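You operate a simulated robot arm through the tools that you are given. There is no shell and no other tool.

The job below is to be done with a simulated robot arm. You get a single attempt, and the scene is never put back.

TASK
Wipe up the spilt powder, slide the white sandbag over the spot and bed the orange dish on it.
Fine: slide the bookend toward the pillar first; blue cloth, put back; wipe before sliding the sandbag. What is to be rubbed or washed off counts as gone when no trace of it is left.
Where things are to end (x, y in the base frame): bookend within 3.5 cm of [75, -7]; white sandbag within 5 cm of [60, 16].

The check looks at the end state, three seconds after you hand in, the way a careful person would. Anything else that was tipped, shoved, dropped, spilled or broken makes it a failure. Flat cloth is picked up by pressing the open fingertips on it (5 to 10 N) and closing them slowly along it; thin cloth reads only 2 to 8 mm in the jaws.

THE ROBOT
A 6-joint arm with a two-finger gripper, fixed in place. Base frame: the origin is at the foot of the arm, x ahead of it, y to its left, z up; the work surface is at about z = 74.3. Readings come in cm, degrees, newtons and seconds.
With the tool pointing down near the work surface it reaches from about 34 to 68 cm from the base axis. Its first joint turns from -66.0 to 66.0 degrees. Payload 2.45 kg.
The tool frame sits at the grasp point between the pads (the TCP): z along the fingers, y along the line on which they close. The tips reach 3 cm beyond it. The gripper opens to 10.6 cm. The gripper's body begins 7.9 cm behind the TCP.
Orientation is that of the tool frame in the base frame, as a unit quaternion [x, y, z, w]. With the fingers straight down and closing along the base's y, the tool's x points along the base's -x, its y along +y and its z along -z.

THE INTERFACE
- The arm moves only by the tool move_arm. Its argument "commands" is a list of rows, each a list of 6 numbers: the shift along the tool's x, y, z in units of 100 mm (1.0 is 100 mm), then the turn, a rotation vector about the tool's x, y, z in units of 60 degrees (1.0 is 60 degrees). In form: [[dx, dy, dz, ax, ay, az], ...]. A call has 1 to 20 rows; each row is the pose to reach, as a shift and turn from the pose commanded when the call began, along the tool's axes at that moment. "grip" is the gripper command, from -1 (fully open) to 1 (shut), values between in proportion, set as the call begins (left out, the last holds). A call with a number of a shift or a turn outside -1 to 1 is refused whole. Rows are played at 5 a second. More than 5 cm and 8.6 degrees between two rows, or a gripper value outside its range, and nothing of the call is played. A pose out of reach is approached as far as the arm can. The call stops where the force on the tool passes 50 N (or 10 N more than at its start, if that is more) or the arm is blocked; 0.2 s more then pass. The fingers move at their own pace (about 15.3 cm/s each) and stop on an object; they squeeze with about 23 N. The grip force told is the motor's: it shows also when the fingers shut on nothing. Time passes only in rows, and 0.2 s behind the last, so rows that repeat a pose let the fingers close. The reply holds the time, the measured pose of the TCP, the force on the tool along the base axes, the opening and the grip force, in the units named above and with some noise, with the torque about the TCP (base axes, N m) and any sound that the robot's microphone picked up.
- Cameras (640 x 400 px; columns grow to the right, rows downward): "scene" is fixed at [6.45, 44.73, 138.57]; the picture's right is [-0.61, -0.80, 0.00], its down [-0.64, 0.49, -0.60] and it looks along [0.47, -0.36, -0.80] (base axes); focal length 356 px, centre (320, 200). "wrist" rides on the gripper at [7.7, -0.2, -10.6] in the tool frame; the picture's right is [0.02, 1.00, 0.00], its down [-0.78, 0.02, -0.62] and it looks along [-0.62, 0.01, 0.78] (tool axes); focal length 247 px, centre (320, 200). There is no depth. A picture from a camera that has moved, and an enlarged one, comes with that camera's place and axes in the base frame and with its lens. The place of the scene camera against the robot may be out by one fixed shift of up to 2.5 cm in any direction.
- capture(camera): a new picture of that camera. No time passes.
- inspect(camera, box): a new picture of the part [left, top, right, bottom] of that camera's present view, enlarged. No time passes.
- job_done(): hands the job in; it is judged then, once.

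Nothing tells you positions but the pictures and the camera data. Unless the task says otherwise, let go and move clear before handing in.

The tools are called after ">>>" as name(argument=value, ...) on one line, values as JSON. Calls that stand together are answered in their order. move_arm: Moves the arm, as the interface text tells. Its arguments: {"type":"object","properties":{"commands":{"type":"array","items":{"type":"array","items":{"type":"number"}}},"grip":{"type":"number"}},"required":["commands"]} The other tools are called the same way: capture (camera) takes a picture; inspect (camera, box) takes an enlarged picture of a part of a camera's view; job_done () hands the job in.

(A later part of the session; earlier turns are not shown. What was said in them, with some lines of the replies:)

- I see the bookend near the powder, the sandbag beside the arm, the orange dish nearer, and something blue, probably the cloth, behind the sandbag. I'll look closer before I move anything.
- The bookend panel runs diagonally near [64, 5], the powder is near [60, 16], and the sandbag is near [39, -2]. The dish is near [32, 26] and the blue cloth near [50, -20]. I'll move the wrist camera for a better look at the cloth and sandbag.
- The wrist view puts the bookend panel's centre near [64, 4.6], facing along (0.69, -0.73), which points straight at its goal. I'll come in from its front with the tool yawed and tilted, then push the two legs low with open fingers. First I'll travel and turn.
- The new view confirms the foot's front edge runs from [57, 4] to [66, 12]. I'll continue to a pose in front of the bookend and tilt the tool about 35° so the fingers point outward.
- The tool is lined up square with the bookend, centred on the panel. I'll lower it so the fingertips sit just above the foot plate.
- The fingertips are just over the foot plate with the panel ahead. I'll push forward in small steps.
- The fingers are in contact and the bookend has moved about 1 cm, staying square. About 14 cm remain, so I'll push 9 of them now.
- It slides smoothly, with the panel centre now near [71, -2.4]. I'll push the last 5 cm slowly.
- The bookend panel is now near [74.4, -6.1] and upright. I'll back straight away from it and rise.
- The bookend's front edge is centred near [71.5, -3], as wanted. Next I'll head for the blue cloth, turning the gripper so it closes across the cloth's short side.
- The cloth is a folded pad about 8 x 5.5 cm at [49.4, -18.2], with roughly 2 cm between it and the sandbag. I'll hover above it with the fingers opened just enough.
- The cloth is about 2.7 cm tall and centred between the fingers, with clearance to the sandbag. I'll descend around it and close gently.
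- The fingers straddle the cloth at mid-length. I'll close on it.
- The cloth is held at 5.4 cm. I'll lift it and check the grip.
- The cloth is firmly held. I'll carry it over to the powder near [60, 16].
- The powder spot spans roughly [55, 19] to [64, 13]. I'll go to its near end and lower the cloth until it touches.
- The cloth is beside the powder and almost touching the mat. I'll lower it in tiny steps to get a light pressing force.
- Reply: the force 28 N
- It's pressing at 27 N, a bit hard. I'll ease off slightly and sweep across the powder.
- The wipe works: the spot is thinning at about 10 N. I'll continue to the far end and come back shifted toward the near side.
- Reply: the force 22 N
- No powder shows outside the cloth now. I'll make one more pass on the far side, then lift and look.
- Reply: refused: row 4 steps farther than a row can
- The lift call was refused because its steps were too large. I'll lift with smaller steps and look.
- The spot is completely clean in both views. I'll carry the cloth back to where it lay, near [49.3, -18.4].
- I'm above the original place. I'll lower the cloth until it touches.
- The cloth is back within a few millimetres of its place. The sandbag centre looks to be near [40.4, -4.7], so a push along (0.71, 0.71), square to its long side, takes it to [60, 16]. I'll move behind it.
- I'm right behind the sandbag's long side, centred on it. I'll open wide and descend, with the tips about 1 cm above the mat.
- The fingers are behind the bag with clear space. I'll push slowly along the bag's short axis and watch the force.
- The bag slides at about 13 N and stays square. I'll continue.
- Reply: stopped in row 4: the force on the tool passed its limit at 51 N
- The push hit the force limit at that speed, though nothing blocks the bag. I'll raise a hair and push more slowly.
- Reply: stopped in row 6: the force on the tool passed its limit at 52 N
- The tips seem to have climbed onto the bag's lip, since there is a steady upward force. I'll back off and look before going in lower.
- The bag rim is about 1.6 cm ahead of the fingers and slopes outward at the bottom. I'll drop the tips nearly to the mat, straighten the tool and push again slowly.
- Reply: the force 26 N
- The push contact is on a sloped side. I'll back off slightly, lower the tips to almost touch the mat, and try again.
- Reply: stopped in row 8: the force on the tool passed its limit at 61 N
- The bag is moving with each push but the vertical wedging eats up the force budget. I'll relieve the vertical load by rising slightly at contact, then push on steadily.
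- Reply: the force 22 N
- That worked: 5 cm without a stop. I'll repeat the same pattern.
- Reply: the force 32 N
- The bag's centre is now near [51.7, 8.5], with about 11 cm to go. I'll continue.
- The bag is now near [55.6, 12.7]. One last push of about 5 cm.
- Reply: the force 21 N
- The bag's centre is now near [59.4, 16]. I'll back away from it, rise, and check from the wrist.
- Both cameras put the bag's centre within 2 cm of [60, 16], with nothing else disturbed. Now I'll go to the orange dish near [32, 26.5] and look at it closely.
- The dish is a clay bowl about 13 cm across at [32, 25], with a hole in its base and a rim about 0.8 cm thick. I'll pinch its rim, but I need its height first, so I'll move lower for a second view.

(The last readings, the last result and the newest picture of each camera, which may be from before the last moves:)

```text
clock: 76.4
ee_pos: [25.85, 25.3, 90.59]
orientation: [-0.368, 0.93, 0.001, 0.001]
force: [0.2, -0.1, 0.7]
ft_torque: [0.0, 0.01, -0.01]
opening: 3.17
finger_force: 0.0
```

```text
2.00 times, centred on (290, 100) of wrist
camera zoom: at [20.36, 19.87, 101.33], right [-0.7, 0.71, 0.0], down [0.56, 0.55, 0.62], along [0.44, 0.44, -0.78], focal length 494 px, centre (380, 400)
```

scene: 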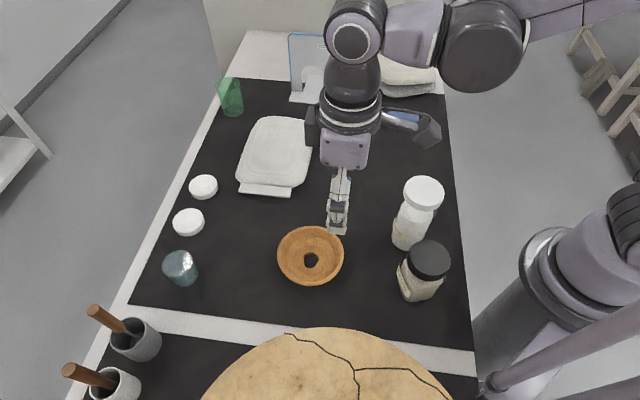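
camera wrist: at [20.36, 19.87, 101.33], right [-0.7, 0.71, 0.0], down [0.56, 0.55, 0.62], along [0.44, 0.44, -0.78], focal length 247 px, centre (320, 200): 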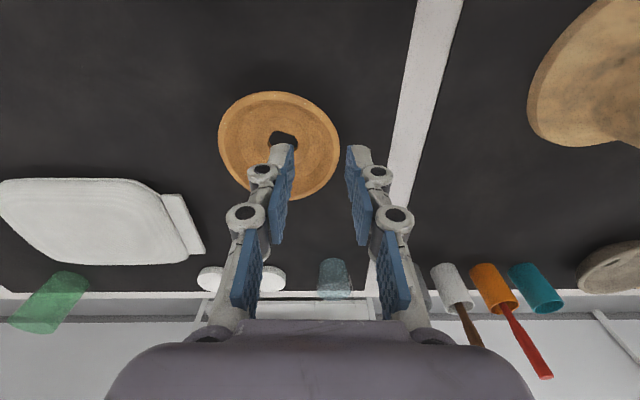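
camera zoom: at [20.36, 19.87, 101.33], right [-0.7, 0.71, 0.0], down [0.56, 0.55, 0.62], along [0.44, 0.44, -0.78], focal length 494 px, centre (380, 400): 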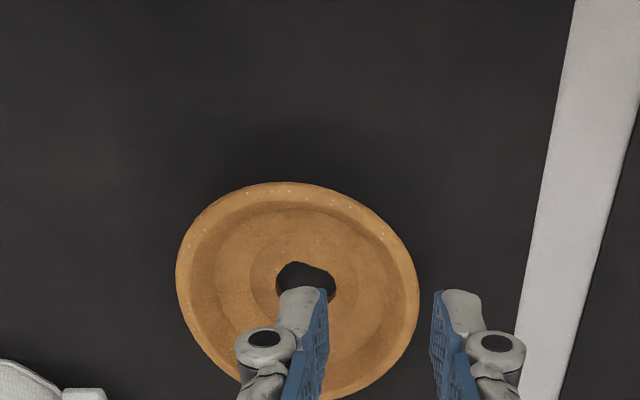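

The rim is only about 2.5 cm high at radius 6.5, with flared walls, around a centre of [32.6, 25.8]. I'll grip it from its -y/+x side with the tool leaning about 32° to match the wall, so the dish stays level. First I'll move over and tilt.

>>> move_arm(commands=[[-0.08, -0.24, -0.1, 0, 0, 0], [-0.17, -0.48, -0.1, 0, 0, 0], [-0.265, -0.72, -0.1, 0, 0, 0]], grip=0.547)

>>> move_arm(commands=[[-0.05, -0.14, 0, -0.107, 0, 0], [-0.11, -0.29, 0, -0.214, 0, 0], [-0.16, -0.43, 0, -0.32, 0, 0], [-0.21, -0.58, 0, -0.427, 0, 0], [-0.265, -0.72, 0, -0.533, 0, 0], [-0.265, -0.72, 0, -0.533, 0, 0]])

>>> capture(camera="wrist")

>>> capture(camera="scene")

```text
clock: 77.2
ee_pos: [32.49, 21.86, 91.49]
orientation: [-0.368, 0.93, 0.001, 0.001]
force: [0.3, 0.0, -0.4]
ft_torque: [-0.02, -0.02, -0.01]
opening: 2.39
finger_force: 0.0
```

```text
clock: 78.6
ee_pos: [39.59, 18.19, 91.45]
orientation: [-0.354, 0.894, 0.258, -0.101]
force: [-0.2, 0.3, -0.8]
ft_torque: [0.03, 0.03, -0.01]
opening: 2.37
finger_force: 0.1
```

```text
taken
camera wrist: at [37.91, 8.73, 100.49], right [-0.6, 0.6, 0.53], down [0.79, 0.31, 0.54], along [0.16, 0.74, -0.66], focal length 247 px, centre (320, 200)
```

wrist: 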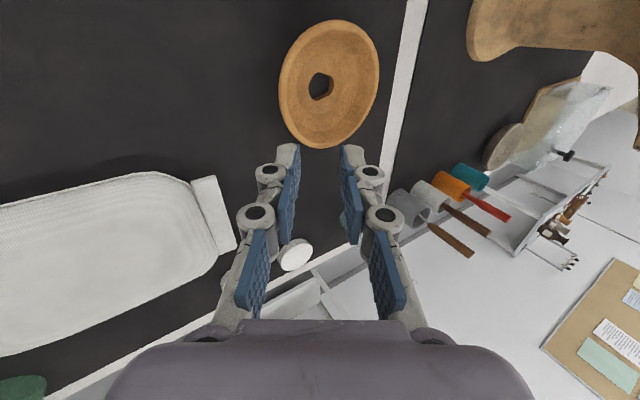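

```text
taken
```

scene: 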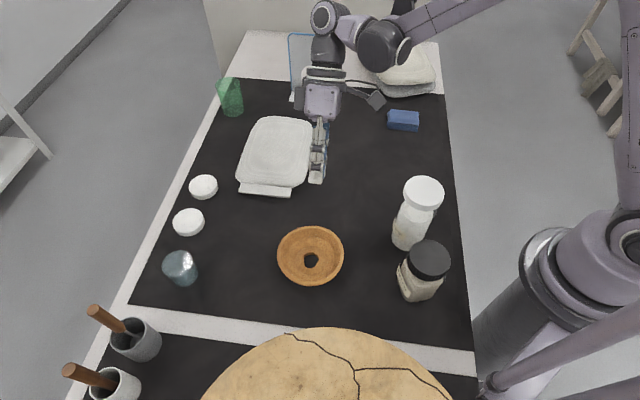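

The lean matches what I wanted. I'll move to a pre-grasp 4 cm back from the rim along the finger direction and check alignment.

>>> move_arm(commands=[[0.005, -0.14, 0.3, 0, 0, 0], [0.01, -0.28, 0.6, 0, 0, 0], [0.016, -0.42, 0.9, 0, 0, 0], [0.016, -0.42, 0.9, 0, 0, 0]])

>>> capture(camera="wrist")

>>> inspect(camera="wrist", box=[200, 20, 440, 200])

>>> inspect(camera="scene", box=[240, 160, 400, 300])

```text
clock: 79.6
ee_pos: [38.5, 19.04, 81.42]
orientation: [-0.354, 0.894, 0.256, -0.1]
force: [0.6, -0.4, -0.6]
ft_torque: [-0.02, 0.0, -0.01]
opening: 2.39
finger_force: 0.0
```

```text
taken
camera wrist: at [36.84, 9.65, 90.43], right [-0.6, 0.6, 0.53], down [0.79, 0.31, 0.54], along [0.16, 0.74, -0.66], focal length 247 px, centre (320, 200)
```

wrist: 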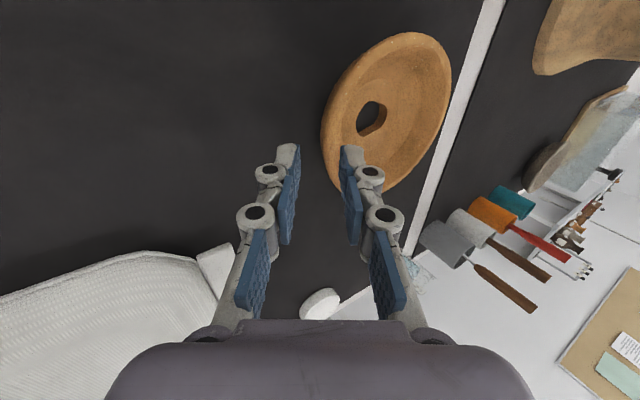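

```text
2.22 times, centred on (320, 110) of wrist
camera zoom: at [36.84, 9.65, 90.43], right [-0.6, 0.6, 0.53], down [0.79, 0.31, 0.54], along [0.16, 0.74, -0.66], focal length 549 px, centre (320, 400)
```

zoom: 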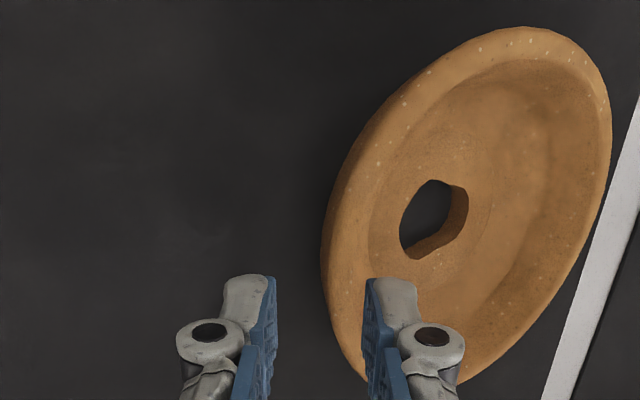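

```text
2.86 times, centred on (320, 230) of scene
camera zoom: at [6.45, 44.73, 138.57], right [-0.61, -0.8, 0.0], down [-0.64, 0.49, -0.6], along [0.47, -0.36, -0.8], focal length 1018 px, centre (320, 114)
```

zoom: 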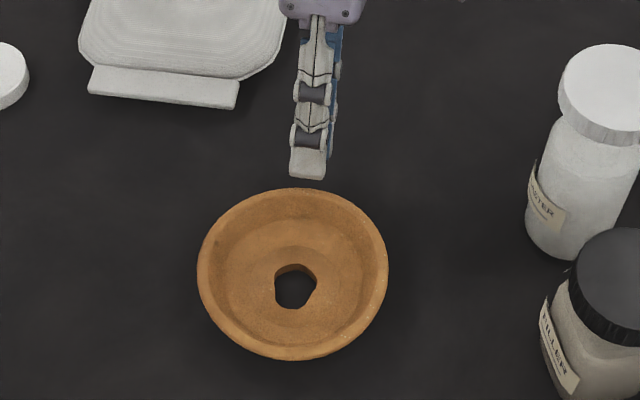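

The rim lies a little to the +y side of the finger centreline. I'll shift by 0.7 cm, widen the opening slightly, advance partway and check.

>>> move_arm(commands=[[0.03, 0.07, 0, 0, 0, 0], [0.04, 0.07, 0.1, 0, 0, 0], [0.04, 0.07, 0.2, 0, 0, 0], [0.04, 0.07, 0.28, 0, 0, 0], [0.04, 0.07, 0.28, 0, 0, 0]], grip=0.45)

>>> inspect(camera="wrist", box=[200, 40, 440, 220])

>>> inspect(camera="scene", box=[260, 190, 360, 290])

```text
clock: 80.8
ee_pos: [36.87, 20.39, 79.58]
orientation: [-0.355, 0.893, 0.257, -0.101]
force: [0.3, 0.3, -0.1]
ft_torque: [-0.01, -0.02, 0.02]
opening: 2.9
finger_force: 0.1
```

```text
2.22 times, centred on (320, 130) of wrist
camera zoom: at [35.09, 10.88, 88.55], right [-0.6, 0.6, 0.53], down [0.79, 0.31, 0.54], along [0.16, 0.74, -0.66], focal length 549 px, centre (320, 356)
```

zoom: 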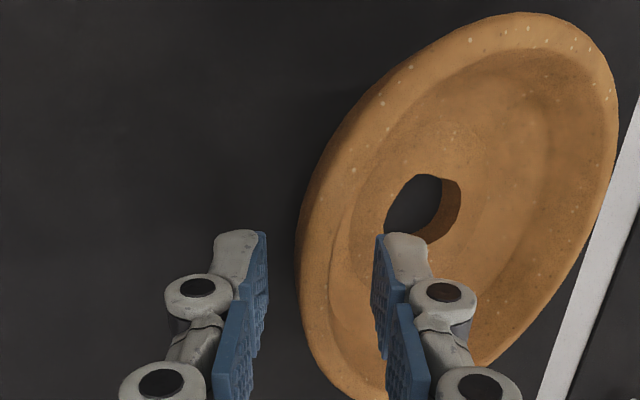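

```text
4.00 times, centred on (310, 240) of scene
camera zoom: at [6.45, 44.73, 138.57], right [-0.61, -0.8, 0.0], down [-0.64, 0.49, -0.6], along [0.47, -0.36, -0.8], focal length 1426 px, centre (360, 40)
```

zoom: 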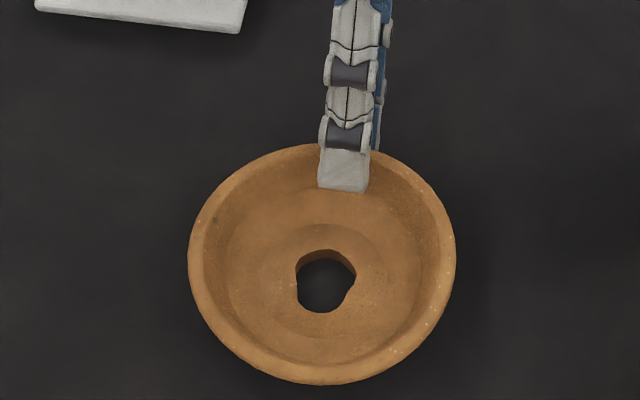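

The rim is centred between the fingers. I'll advance the last 1.1 cm and close.

>>> move_arm(commands=[[0, 0, 0.04, 0, 0, 0], [0, 0, 0.08, 0, 0, 0], [0, 0, 0.11, 0, 0, 0], [0, 0, 0.11, 0, 0, 0]])

>>> inspect(camera="wrist", box=[200, 40, 440, 220])

```text
clock: 81.8
ee_pos: [36.34, 20.72, 78.64]
orientation: [-0.354, 0.893, 0.257, -0.101]
force: [-0.2, 0.5, 0.5]
ft_torque: [0.02, 0.01, -0.01]
opening: 2.91
finger_force: 0.1
```

```text
2.22 times, centred on (320, 130) of wrist
camera zoom: at [34.77, 11.26, 87.67], right [-0.6, 0.6, 0.53], down [0.79, 0.31, 0.54], along [0.16, 0.74, -0.66], focal length 549 px, centre (320, 356)
```

zoom: 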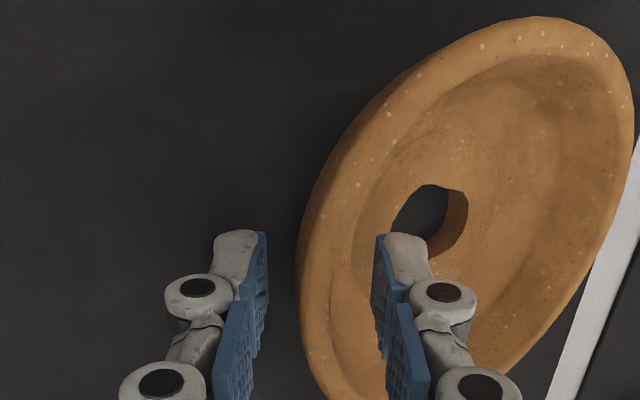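

>>> move_arm(commands=[[0, 0, 0.02, 0, 0, 0], [0, 0, 0.02, 0, 0, 0]])

>>> move_arm(commands=[[0, 0, 0, 0, 0, 0], [0, 0, 0, 0, 0, 0], [0, 0, 0, 0, 0, 0]], grip=0.75)

>>> move_arm(commands=[[0, 0, 0, 0, 0, 0], [0, 0, 0, 0, 0, 0], [0, 0, 0, 0, 0, 0]], grip=1.0)

>>> inspect(camera="wrist", box=[200, 40, 440, 220])

>>> inspect(camera="scene", box=[260, 190, 360, 290])

```text
clock: 82.4
ee_pos: [36.35, 20.81, 78.59]
orientation: [-0.354, 0.894, 0.256, -0.101]
force: [0.2, -0.2, -0.2]
ft_torque: [0.0, -0.02, 0.0]
opening: 2.91
finger_force: 0.1
```

```text
clock: 83.2
ee_pos: [36.36, 20.9, 78.56]
orientation: [-0.354, 0.894, 0.256, -0.101]
force: [-0.7, 1.1, 3.1]
ft_torque: [0.07, 0.07, -0.03]
opening: 1.5
finger_force: 1.2
```

```text
clock: 84.0
ee_pos: [36.39, 20.88, 78.5]
orientation: [-0.354, 0.894, 0.257, -0.101]
force: [-2.4, 6.7, 11.5]
ft_torque: [0.45, 0.7, -0.31]
opening: 1.31
finger_force: 22.7
```

```text
2.22 times, centred on (320, 130) of wrist
camera zoom: at [34.66, 11.37, 87.52], right [-0.6, 0.6, 0.53], down [0.79, 0.31, 0.54], along [0.16, 0.74, -0.66], focal length 549 px, centre (320, 356)
```

zoom: 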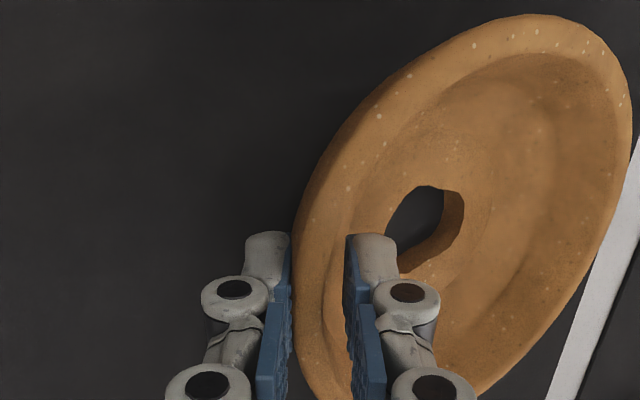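

```text
4.00 times, centred on (310, 240) of scene
camera zoom: at [6.44, 44.73, 138.57], right [-0.61, -0.8, 0.0], down [-0.64, 0.49, -0.6], along [0.47, -0.36, -0.8], focal length 1426 px, centre (360, 40)
```

zoom: 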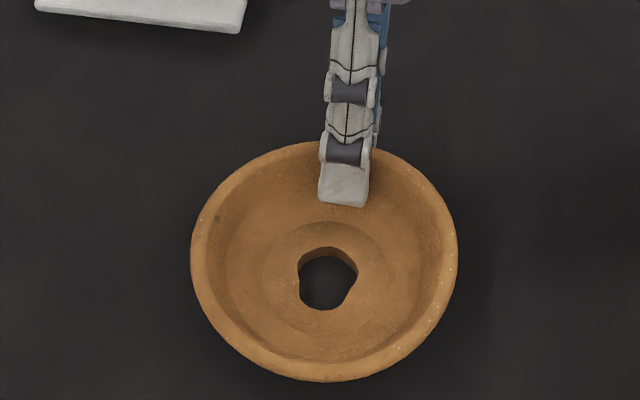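

The rim is pinched at 1.3 cm with full grip force. I'll lift a little and check the hold.

>>> move_arm(commands=[[0, 0.011, -0.017, 0, 0, 0], [0, 0.027, -0.042, 0, 0, 0], [0, 0.053, -0.085, 0, 0, 0], [0, 0.08, -0.127, 0, 0, 0], [0, 0.106, -0.17, 0, 0, 0], [0, 0.106, -0.17, 0, 0, 0]])

>>> capture(camera="wrist")

>>> inspect(camera="scene", box=[240, 180, 380, 300])

```text
clock: 85.4
ee_pos: [36.41, 20.78, 80.45]
orientation: [-0.354, 0.894, 0.257, -0.1]
force: [-0.6, 0.0, -1.9]
ft_torque: [-0.08, -0.03, -0.06]
opening: 0.83
finger_force: 22.9
```

```text
taken
camera wrist: at [34.72, 11.32, 89.37], right [-0.6, 0.6, 0.53], down [0.79, 0.31, 0.54], along [0.16, 0.74, -0.66], focal length 247 px, centre (320, 200)
```

wrist: 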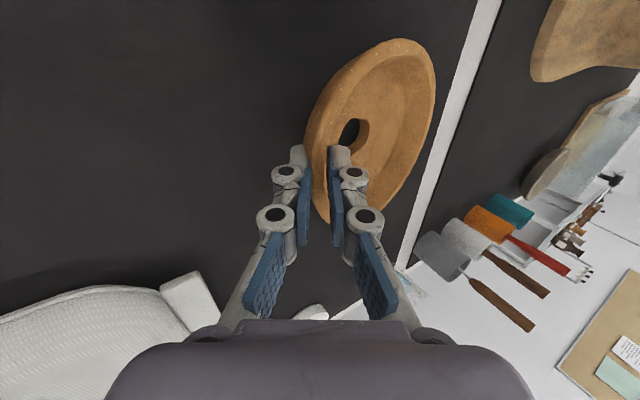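

```text
3.33 times, centred on (310, 240) of scene
camera zoom: at [6.45, 44.73, 138.57], right [-0.61, -0.8, 0.0], down [-0.64, 0.49, -0.6], along [0.47, -0.36, -0.8], focal length 1188 px, centre (353, 67)
```

zoom: 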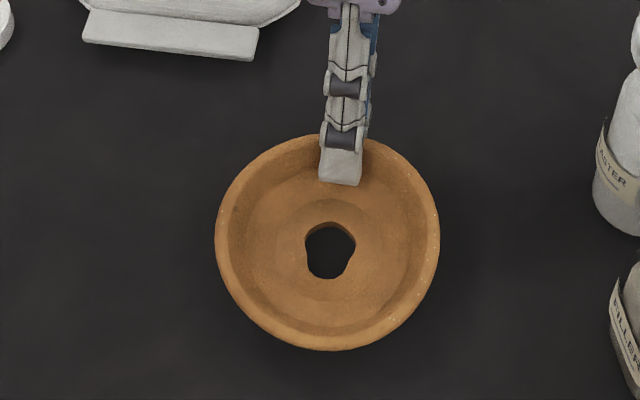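

The dish is coming up, with its free side hanging about 10° lower. I'll raise it further and see whether that angle is stable.

>>> move_arm(commands=[[0, 0.027, -0.042, 0, 0, 0], [0, 0.053, -0.085, 0, 0, 0], [0, 0.08, -0.127, 0, 0, 0], [0, 0.106, -0.17, 0, 0, 0], [0, 0.16, -0.255, 0, 0, 0], [0, 0.16, -0.255, 0, 0, 0]])

>>> capture(camera="wrist")

>>> inspect(camera="scene", box=[240, 160, 380, 300])

```text
clock: 86.8
ee_pos: [36.48, 20.84, 83.54]
orientation: [-0.354, 0.894, 0.256, -0.101]
force: [0.5, -0.1, -2.2]
ft_torque: [-0.07, -0.07, 0.02]
opening: 0.8
finger_force: 23.1
```

```text
taken
camera wrist: at [34.7, 11.24, 92.46], right [-0.6, 0.6, 0.53], down [0.79, 0.31, 0.54], along [0.16, 0.74, -0.66], focal length 247 px, centre (320, 200)
```

wrist: 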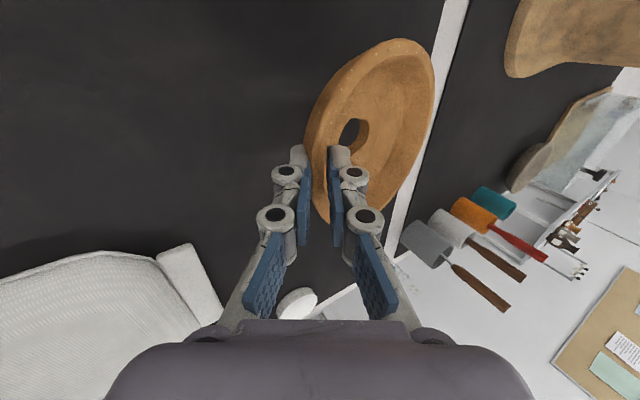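

```text
2.86 times, centred on (310, 230) of scene
camera zoom: at [6.45, 44.73, 138.57], right [-0.61, -0.8, 0.0], down [-0.64, 0.49, -0.6], along [0.47, -0.36, -0.8], focal length 1018 px, centre (349, 114)
```

zoom: 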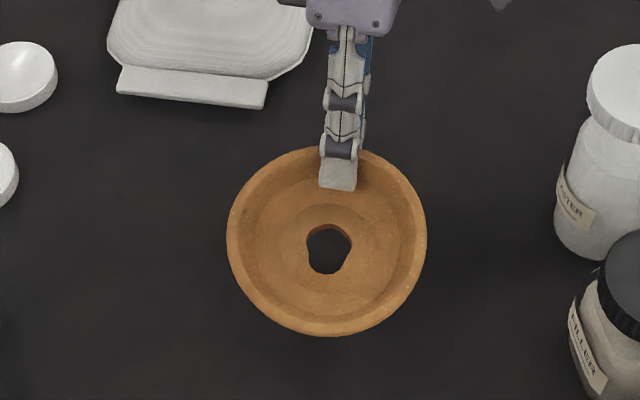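

The hold is stable, and the dish weighs about 0.2 kg. I'll raise it, lean 9° more to level it, then swing it toward the bag with the tool yawed back to face forward.

>>> move_arm(commands=[[0, 0.1, -0.16, 0, 0, 0], [0, 0.2, -0.32, -0.04, 0, 0], [0, 0.3, -0.48, -0.08, 0, 0], [0, 0.4, -0.63, -0.12, 0, 0], [0, 0.477, -0.763, -0.15, 0, 0], [0, 0.477, -0.763, -0.15, 0, 0]])

>>> capture(camera="wrist")

>>> inspect(camera="scene", box=[220, 120, 400, 280])

```text
clock: 88.2
ee_pos: [36.39, 20.74, 92.61]
orientation: [-0.345, 0.87, 0.327, -0.128]
force: [-0.2, 0.2, -2.3]
ft_torque: [-0.05, -0.08, 0.01]
opening: 0.81
finger_force: 23.0
```

```text
taken
camera wrist: at [35.64, 10.23, 100.49], right [-0.53, 0.53, 0.66], down [0.84, 0.25, 0.48], along [0.09, 0.81, -0.58], focal length 247 px, centre (320, 200)
```

wrist: 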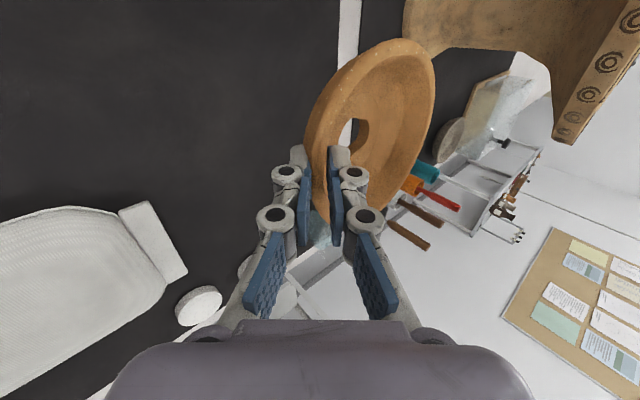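

```text
2.50 times, centred on (310, 200) of scene
camera zoom: at [6.45, 44.73, 138.57], right [-0.61, -0.8, 0.0], down [-0.64, 0.49, -0.6], along [0.47, -0.36, -0.8], focal length 891 px, centre (345, 200)
```

zoom: 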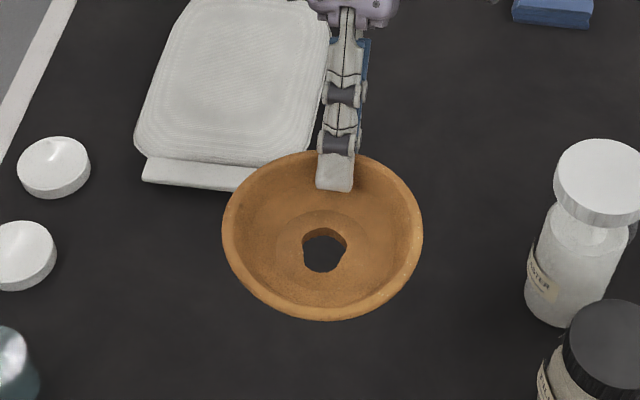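

The dish is now nearly level. Next I'll carry it toward the bag while yawing the tool.

>>> move_arm(commands=[[-0.076, -0.123, -0.107, 0, -0.079, 0.0905], [-0.152, -0.246, -0.213, 0, -0.158, 0.181], [-0.228, -0.369, -0.32, 0, -0.2375, 0.2715], [-0.303, -0.491, -0.427, 0, -0.317, 0.362], [-0.379, -0.614, -0.533, 0, -0.396, 0.4525], [-0.455, -0.737, -0.64, 0, -0.475, 0.543], [-0.455, -0.737, -0.64, 0, -0.475, 0.543]])

>>> capture(camera="wrist")

>>> capture(camera="scene")

```text
clock: 89.8
ee_pos: [46.46, 16.79, 92.57]
orientation: [0.001, 0.936, 0.351, 0.002]
force: [-0.4, -0.3, -1.3]
ft_torque: [-0.11, 0.01, -0.04]
opening: 0.84
finger_force: 23.2
```

```text
taken
camera wrist: at [38.64, 9.68, 100.51], right [-0.02, 0.75, 0.66], down [0.78, -0.4, 0.48], along [0.62, 0.52, -0.58], focal length 247 px, centre (320, 200)
```

wrist: 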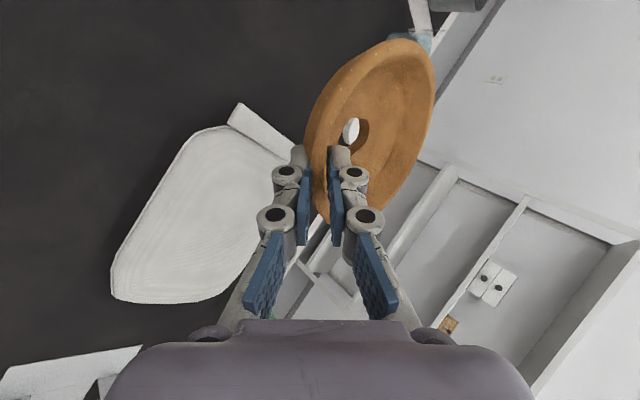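

```text
taken
```

scene: 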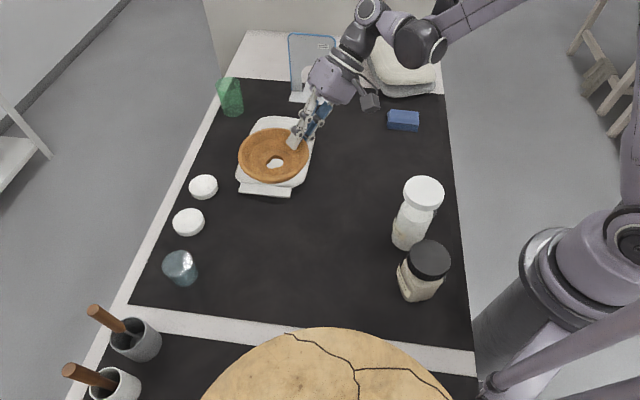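

The dish is steady. I'll move it over the bag's centre.

>>> move_arm(commands=[[-0.23, -0.094, -0.082, 0, 0, 0], [-0.46, -0.19, -0.164, 0, 0, 0], [-0.685, -0.283, -0.246, 0, 0, 0]])

>>> move_arm(commands=[[-0.23, -0.094, -0.082, 0, 0, 0], [-0.46, -0.19, -0.164, 0, 0, 0], [-0.685, -0.283, -0.246, 0, 0, 0], [-0.685, -0.283, -0.246, 0, 0, 0]])

>>> capture(camera="wrist")

>>> inspect(camera="scene", box=[200, 40, 400, 200])

```text
clock: 90.6
ee_pos: [53.35, 13.07, 92.55]
orientation: [0.001, 0.936, 0.352, 0.001]
force: [-0.4, 0.2, -2.3]
ft_torque: [-0.14, 0.0, -0.02]
opening: 0.82
finger_force: 22.7
```

```text
clock: 91.6
ee_pos: [59.92, 9.09, 92.57]
orientation: [0.0, 0.936, 0.351, 0.002]
force: [-0.2, -1.2, -2.5]
ft_torque: [-0.14, -0.04, -0.03]
opening: 0.81
finger_force: 23.4
```

```text
taken
camera wrist: at [52.27, 2.05, 100.44], right [-0.02, 0.75, 0.66], down [0.78, -0.4, 0.48], along [0.62, 0.52, -0.58], focal length 247 px, centre (320, 200)
```

wrist: 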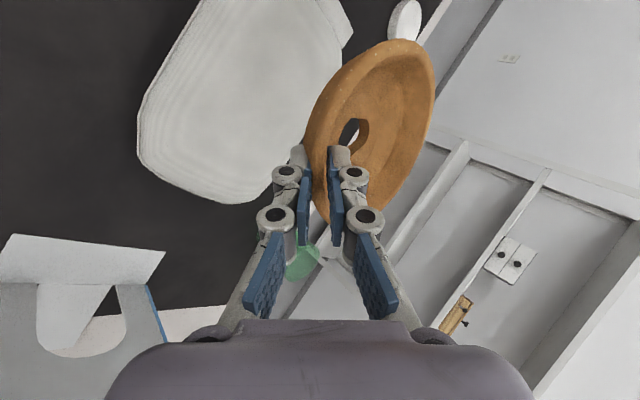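

```text
2.50 times, centred on (300, 120) of scene
camera zoom: at [6.46, 44.73, 138.57], right [-0.61, -0.8, 0.0], down [-0.64, 0.49, -0.6], along [0.47, -0.36, -0.8], focal length 891 px, centre (370, 400)
```

zoom: 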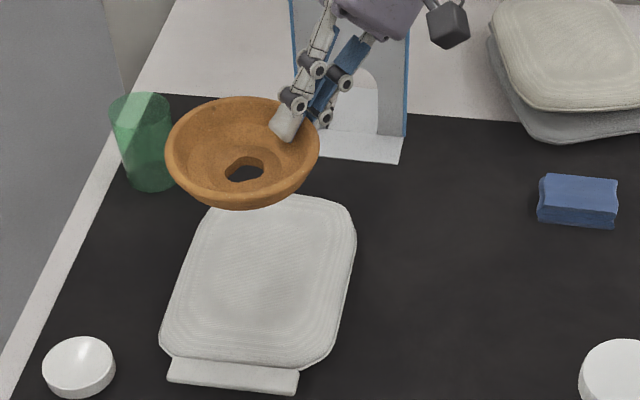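

The dish hangs over the bag, close to its centre. I'll lower it 7 cm and check.

>>> move_arm(commands=[[0.03, -0.13, 0.15, 0, 0, 0], [0.06, -0.26, 0.3, 0, 0, 0], [0.06, -0.36, 0.415, 0, 0, 0], [0.06, -0.46, 0.53, 0, 0, 0], [0.06, -0.46, 0.53, 0, 0, 0]])

>>> inspect(camera="scene", box=[200, 60, 360, 200])

>>> capture(camera="wrist")

```text
clock: 92.8
ee_pos: [59.58, 9.24, 85.5]
orientation: [0.001, 0.936, 0.351, 0.002]
force: [0.4, 0.7, -1.2]
ft_torque: [-0.1, -0.02, -0.06]
opening: 0.82
finger_force: 23.4
```

```text
2.86 times, centred on (280, 130) of scene
camera zoom: at [6.46, 44.73, 138.57], right [-0.61, -0.8, 0.0], down [-0.64, 0.49, -0.6], along [0.47, -0.36, -0.8], focal length 1018 px, centre (434, 400)
```

zoom: 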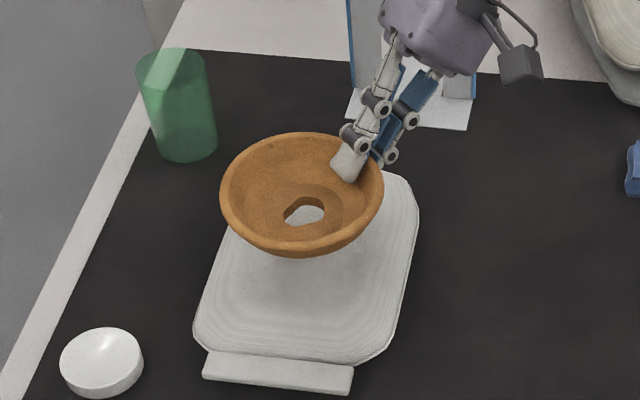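

```text
taken
camera wrist: at [51.84, 2.04, 93.37], right [-0.02, 0.75, 0.66], down [0.78, -0.4, 0.48], along [0.62, 0.52, -0.58], focal length 247 px, centre (320, 200)
```

wrist: 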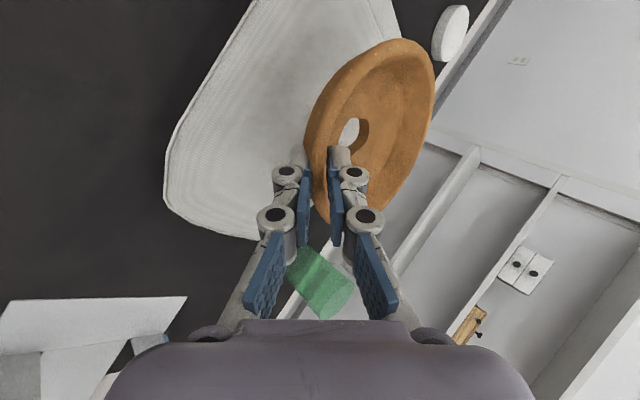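

Lowering slowly now until contact.

>>> move_arm(commands=[[0, -0.033, 0.038, 0, 0, 0], [0, -0.066, 0.076, 0, 0, 0], [0, -0.098, 0.113, 0, 0, 0], [0, -0.118, 0.136, 0, 0, 0], [0, -0.138, 0.159, 0, 0, 0], [0, -0.138, 0.159, 0, 0, 0]])

>>> inspect(camera="scene", box=[200, 60, 360, 200])

```text
clock: 94.2
ee_pos: [59.48, 9.47, 83.35]
orientation: [0.001, 0.936, 0.351, 0.0]
force: [-0.3, -0.5, -1.9]
ft_torque: [-0.13, -0.03, -0.01]
opening: 0.8
finger_force: 22.9
```

```text
2.86 times, centred on (280, 130) of scene
camera zoom: at [6.46, 44.73, 138.57], right [-0.61, -0.8, 0.0], down [-0.64, 0.49, -0.6], along [0.47, -0.36, -0.8], focal length 1018 px, centre (434, 400)
```

zoom: 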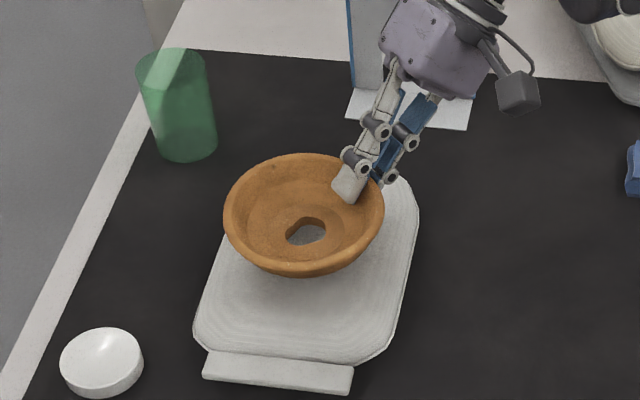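

>>> move_arm(commands=[[0, -0.016, 0.019, 0, 0, 0], [0, -0.033, 0.038, 0, 0, 0], [0, -0.049, 0.057, 0, 0, 0], [0, -0.066, 0.076, 0, 0, 0], [0, -0.066, 0.076, 0, 0, 0]])

>>> inspect(camera="scene", box=[200, 60, 360, 200])

```text
clock: 95.4
ee_pos: [59.44, 9.24, 82.44]
orientation: [0.0, 0.936, 0.351, 0.002]
force: [0.4, 0.1, -1.2]
ft_torque: [-0.12, 0.01, -0.05]
opening: 0.85
finger_force: 23.5
```

```text
2.86 times, centred on (280, 130) of scene
camera zoom: at [6.46, 44.73, 138.57], right [-0.61, -0.8, 0.0], down [-0.64, 0.49, -0.6], along [0.47, -0.36, -0.8], focal length 1018 px, centre (434, 400)
```

zoom: 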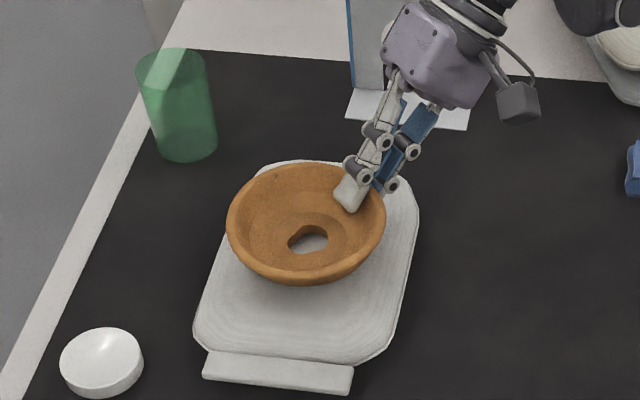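

>>> move_arm(commands=[[0, -0.016, 0.019, 0, 0, 0], [0, -0.033, 0.038, 0, 0, 0], [0, -0.049, 0.057, 0, 0, 0], [0, -0.066, 0.076, 0, 0, 0], [0, -0.066, 0.076, 0, 0, 0]])

>>> inspect(camera="scene", box=[200, 60, 360, 200])

```text
clock: 96.6
ee_pos: [59.54, 9.33, 81.5]
orientation: [0.001, 0.935, 0.355, 0.003]
force: [11.3, 0.2, 26.5]
ft_torque: [0.78, 0.12, -0.37]
opening: 0.87
finger_force: 23.0
```

```text
2.86 times, centred on (280, 130) of scene
camera zoom: at [6.43, 44.72, 138.58], right [-0.61, -0.8, 0.0], down [-0.64, 0.49, -0.6], along [0.47, -0.36, -0.8], focal length 1018 px, centre (434, 400)
```

zoom: 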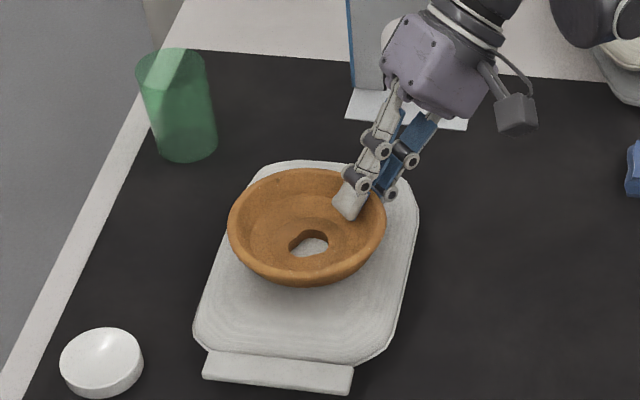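

The dish is pressed on the bag at about 26 N. I'll ease off a touch, then open the fingers just enough and withdraw along their direction.

>>> move_arm(commands=[[0, 0.005, -0.006, 0, 0, 0], [0, 0.009, -0.011, 0, 0, 0], [0, 0.009, -0.011, 0, 0, 0]])

>>> move_arm(commands=[[0, 0, 0, 0, 0, 0], [0, 0, 0, 0, 0, 0], [0, 0, 0, 0, 0, 0]], grip=0.66)

>>> inspect(camera="scene", box=[200, 60, 360, 200])

>>> inspect(camera="wrist", box=[200, 20, 460, 240])

```text
clock: 97.4
ee_pos: [59.49, 9.27, 81.67]
orientation: [0.0, 0.936, 0.353, 0.001]
force: [7.7, 4.3, 14.0]
ft_torque: [0.56, 0.09, -0.3]
opening: 0.83
finger_force: 22.2
```

```text
clock: 98.2
ee_pos: [59.4, 9.22, 81.63]
orientation: [0.001, 0.936, 0.351, 0.002]
force: [0.5, -0.3, -0.3]
ft_torque: [-0.02, 0.02, 0.0]
opening: 1.81
finger_force: 0.1
```

```text
2.86 times, centred on (280, 130) of scene
camera zoom: at [6.45, 44.73, 138.57], right [-0.61, -0.8, 0.0], down [-0.64, 0.49, -0.6], along [0.47, -0.36, -0.8], focal length 1018 px, centre (434, 400)
```

zoom: 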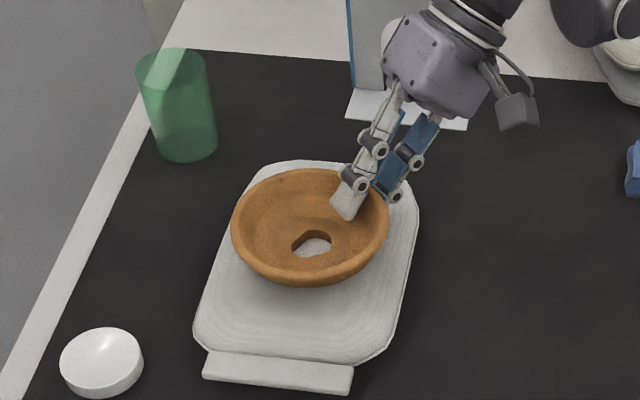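

```text
1.82 times, centred on (330, 130) of wrist
camera zoom: at [51.73, 2.1, 89.48], right [-0.02, 0.75, 0.66], down [0.78, -0.4, 0.48], along [0.62, 0.52, -0.58], focal length 449 px, centre (302, 327)
```

zoom: 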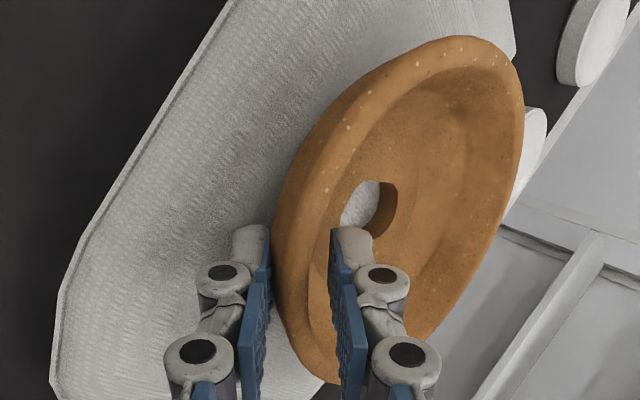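

Released with no residual force. I'll withdraw along the fingers.

>>> move_arm(commands=[[0, 0, -0.08, 0, 0, 0], [0, 0, -0.2, 0, 0, 0], [0, 0, -0.4, 0, 0, 0], [0, 0.1, -0.6, 0, 0, 0], [0, 0.3, -0.8, 0, 0, 0], [0, 0.4, -1.0, 0, 0, 0]])

>>> move_arm(commands=[[0.2, 0, 0, 0.107, 0, 0], [0.4, 0, 0, 0.214, 0, 0], [0.6, 0, 0, 0.32, 0, 0], [0.8, 0, 0, 0.427, 0, 0], [0.9, 0, 0, 0.54, 0, 0], [1.0, 0, 0, 0.65, 0, 0], [1.0, 0, 0, 0.683, 0, 0]])

>>> capture(camera="wrist")

>>> capture(camera="scene")

>>> inspect(camera="scene", box=[200, 60, 360, 200])

```text
clock: 99.6
ee_pos: [59.42, 5.83, 91.75]
orientation: [0.001, 0.937, 0.351, 0.001]
force: [-0.4, -0.2, 0.3]
ft_torque: [-0.02, -0.01, 0.02]
opening: 1.78
finger_force: 0.1
```

```text
clock: 101.2
ee_pos: [49.49, 5.66, 91.69]
orientation: [0.001, 1.0, 0.0, 0.003]
force: [0.2, 0.2, -0.2]
ft_torque: [-0.02, 0.06, 0.01]
opening: 1.82
finger_force: 0.0
```

```text
taken
camera wrist: at [41.77, 5.5, 102.36], right [-0.02, 1.0, 0.0], down [0.78, 0.02, 0.62], along [0.62, 0.01, -0.78], focal length 247 px, centre (320, 200)
```

wrist: 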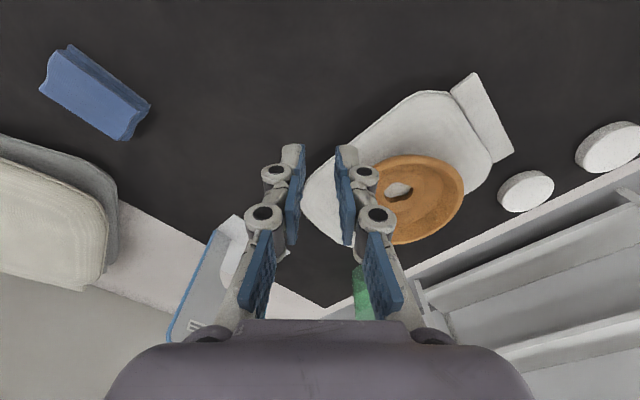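

```text
taken
```

scene: 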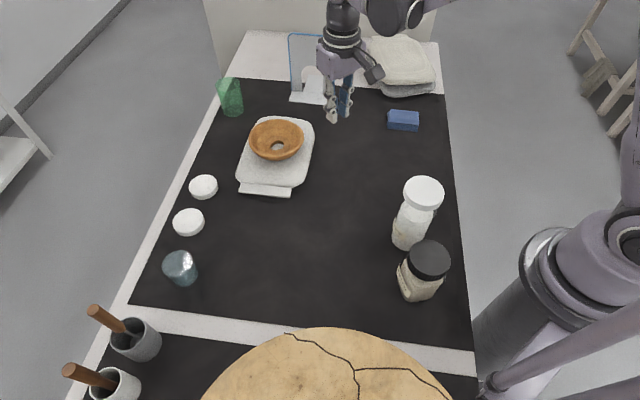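

```text
2.86 times, centred on (280, 130) of scene
camera zoom: at [6.45, 44.73, 138.57], right [-0.61, -0.8, 0.0], down [-0.64, 0.49, -0.6], along [0.47, -0.36, -0.8], focal length 1018 px, centre (434, 400)
```

zoom: 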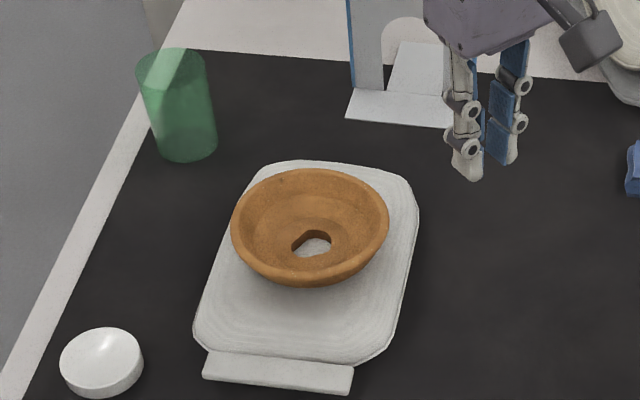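

The dish rests on the bag near its centre. I'll inspect the final state closely from both cameras.

>>> inspect(camera="wrist", box=[290, 60, 530, 270])

>>> inspect(camera="scene", box=[225, 100, 325, 200])

>>> inspect(camera="scene", box=[260, 20, 460, 150])

```text
1.90 times, centred on (410, 165) of wrist
camera zoom: at [41.77, 5.5, 102.36], right [-0.02, 1.0, 0.0], down [0.78, 0.02, 0.62], along [0.62, 0.01, -0.78], focal length 470 px, centre (149, 267)
```

zoom: 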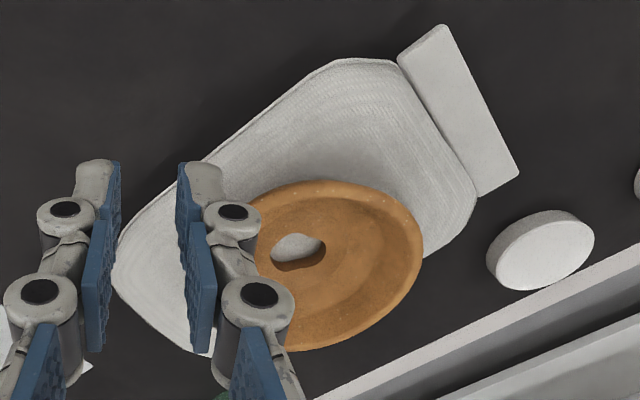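

```text
4.00 times, centred on (275, 150) of scene
camera zoom: at [6.45, 44.73, 138.57], right [-0.61, -0.8, 0.0], down [-0.64, 0.49, -0.6], along [0.47, -0.36, -0.8], focal length 1426 px, centre (500, 400)
```

zoom: 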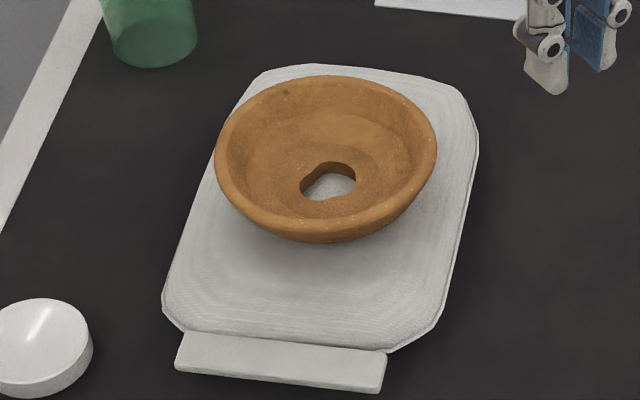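

```text
3.08 times, centred on (360, 85) of scene
camera zoom: at [6.45, 44.73, 138.57], right [-0.61, -0.8, 0.0], down [-0.64, 0.49, -0.6], along [0.47, -0.36, -0.8], focal length 1096 px, centre (197, 554)
```

zoom: 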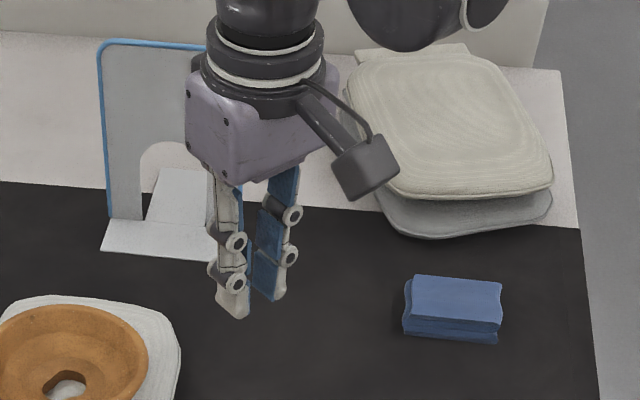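

The dish is level and its base sits well within the bag. The bookend, cloth and everything else look undisturbed. I'll move the arm up and clear, then take a last look.

>>> move_arm(commands=[[0.2, 0, -0.2, 0, 0, 0], [0.4, 0, -0.4, 0, 0, 0], [0.6, 0, -0.6, 0, 0, 0], [0.9, 0, -0.8, 0, 0, 0], [1.0, 0, -0.9, 0, 0, 0]])

>>> capture(camera="scene")

>>> capture(camera="wrist")

>>> inspect(camera="scene", box=[200, 20, 400, 200])

```text
clock: 102.4
ee_pos: [39.5, 5.53, 100.6]
orientation: [0.0, 1.0, 0.001, 0.002]
force: [0.0, 0.1, 0.4]
ft_torque: [0.0, 0.02, -0.02]
opening: 1.82
finger_force: 0.0
```

```text
taken
```

scene: 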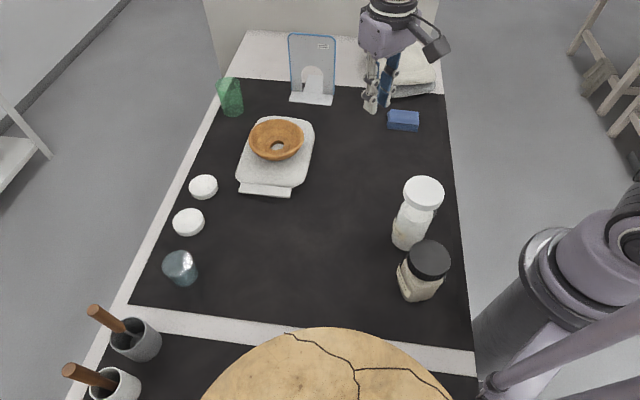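

```text
taken
camera wrist: at [31.72, 5.42, 111.37], right [-0.02, 1.0, 0.0], down [0.78, 0.01, 0.62], along [0.62, 0.01, -0.78], focal length 247 px, centre (320, 200)
```

wrist: 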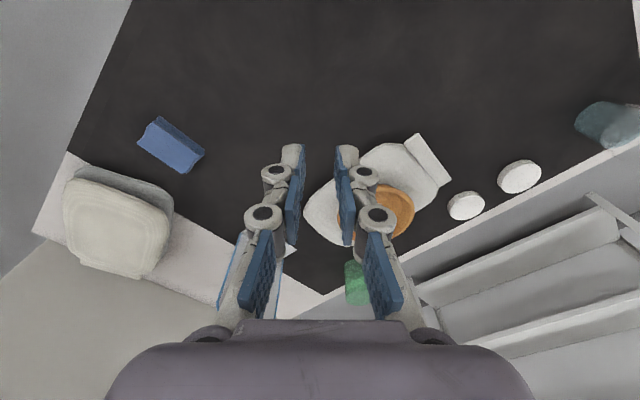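

```text
2.22 times, centred on (300, 110) of scene
camera zoom: at [6.45, 44.73, 138.57], right [-0.61, -0.8, 0.0], down [-0.64, 0.49, -0.6], along [0.47, -0.36, -0.8], focal length 792 px, centre (364, 400)
```

zoom: 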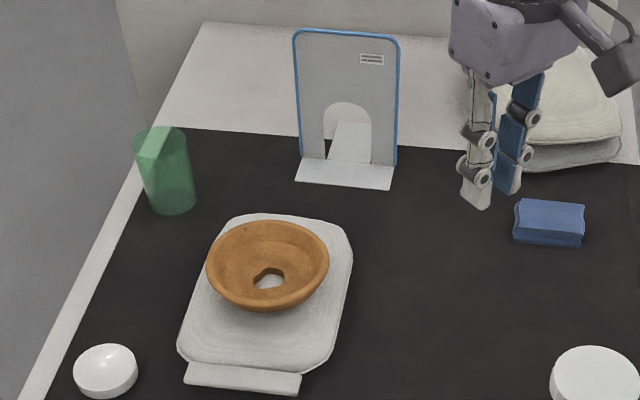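

Everything is in place: the bookend is near [74.5, -6.5], the powder is gone and the blue cloth is back. The white sandbag is near [60, 15], the dish sits level on it, and the arm is clear. I'm handing in.

>>> job_done()

```text
The job is handed in.
```

The job is handed in, and by my last pictures everything in the task is done. I haven't seen the result of the check. The positions below are read from the pictures:

| Item | Where it ended | Goal |
|---|---|---|
| Bookend | panel centre about [74.4, -6.5], upright, slid first | within 3.5 cm of [75, -7] |
| Powder | no trace left in either camera's close-up | wiped before the sandbag moved |
| Blue cloth | back within a few millimetres of where it lay | put back |
| White sandbag | centre about [60, 15] | within 5 cm of [60, 16] |
| Orange dish | resting level, about centred on the sandbag | bedded on the bag |

- **Sandbag:** three of the pushes stopped early at the force limit because the fingertips pressed on its sloped side. I eased the downward load and finished the slide without moving anything else.
- **Dish:** its base has a hole in the middle. The dish pressed onto the bag with about 26 N on contact, before I let go.

Nothing else on the table looks tipped, shoved or spilled, and the arm was clear when I handed in.
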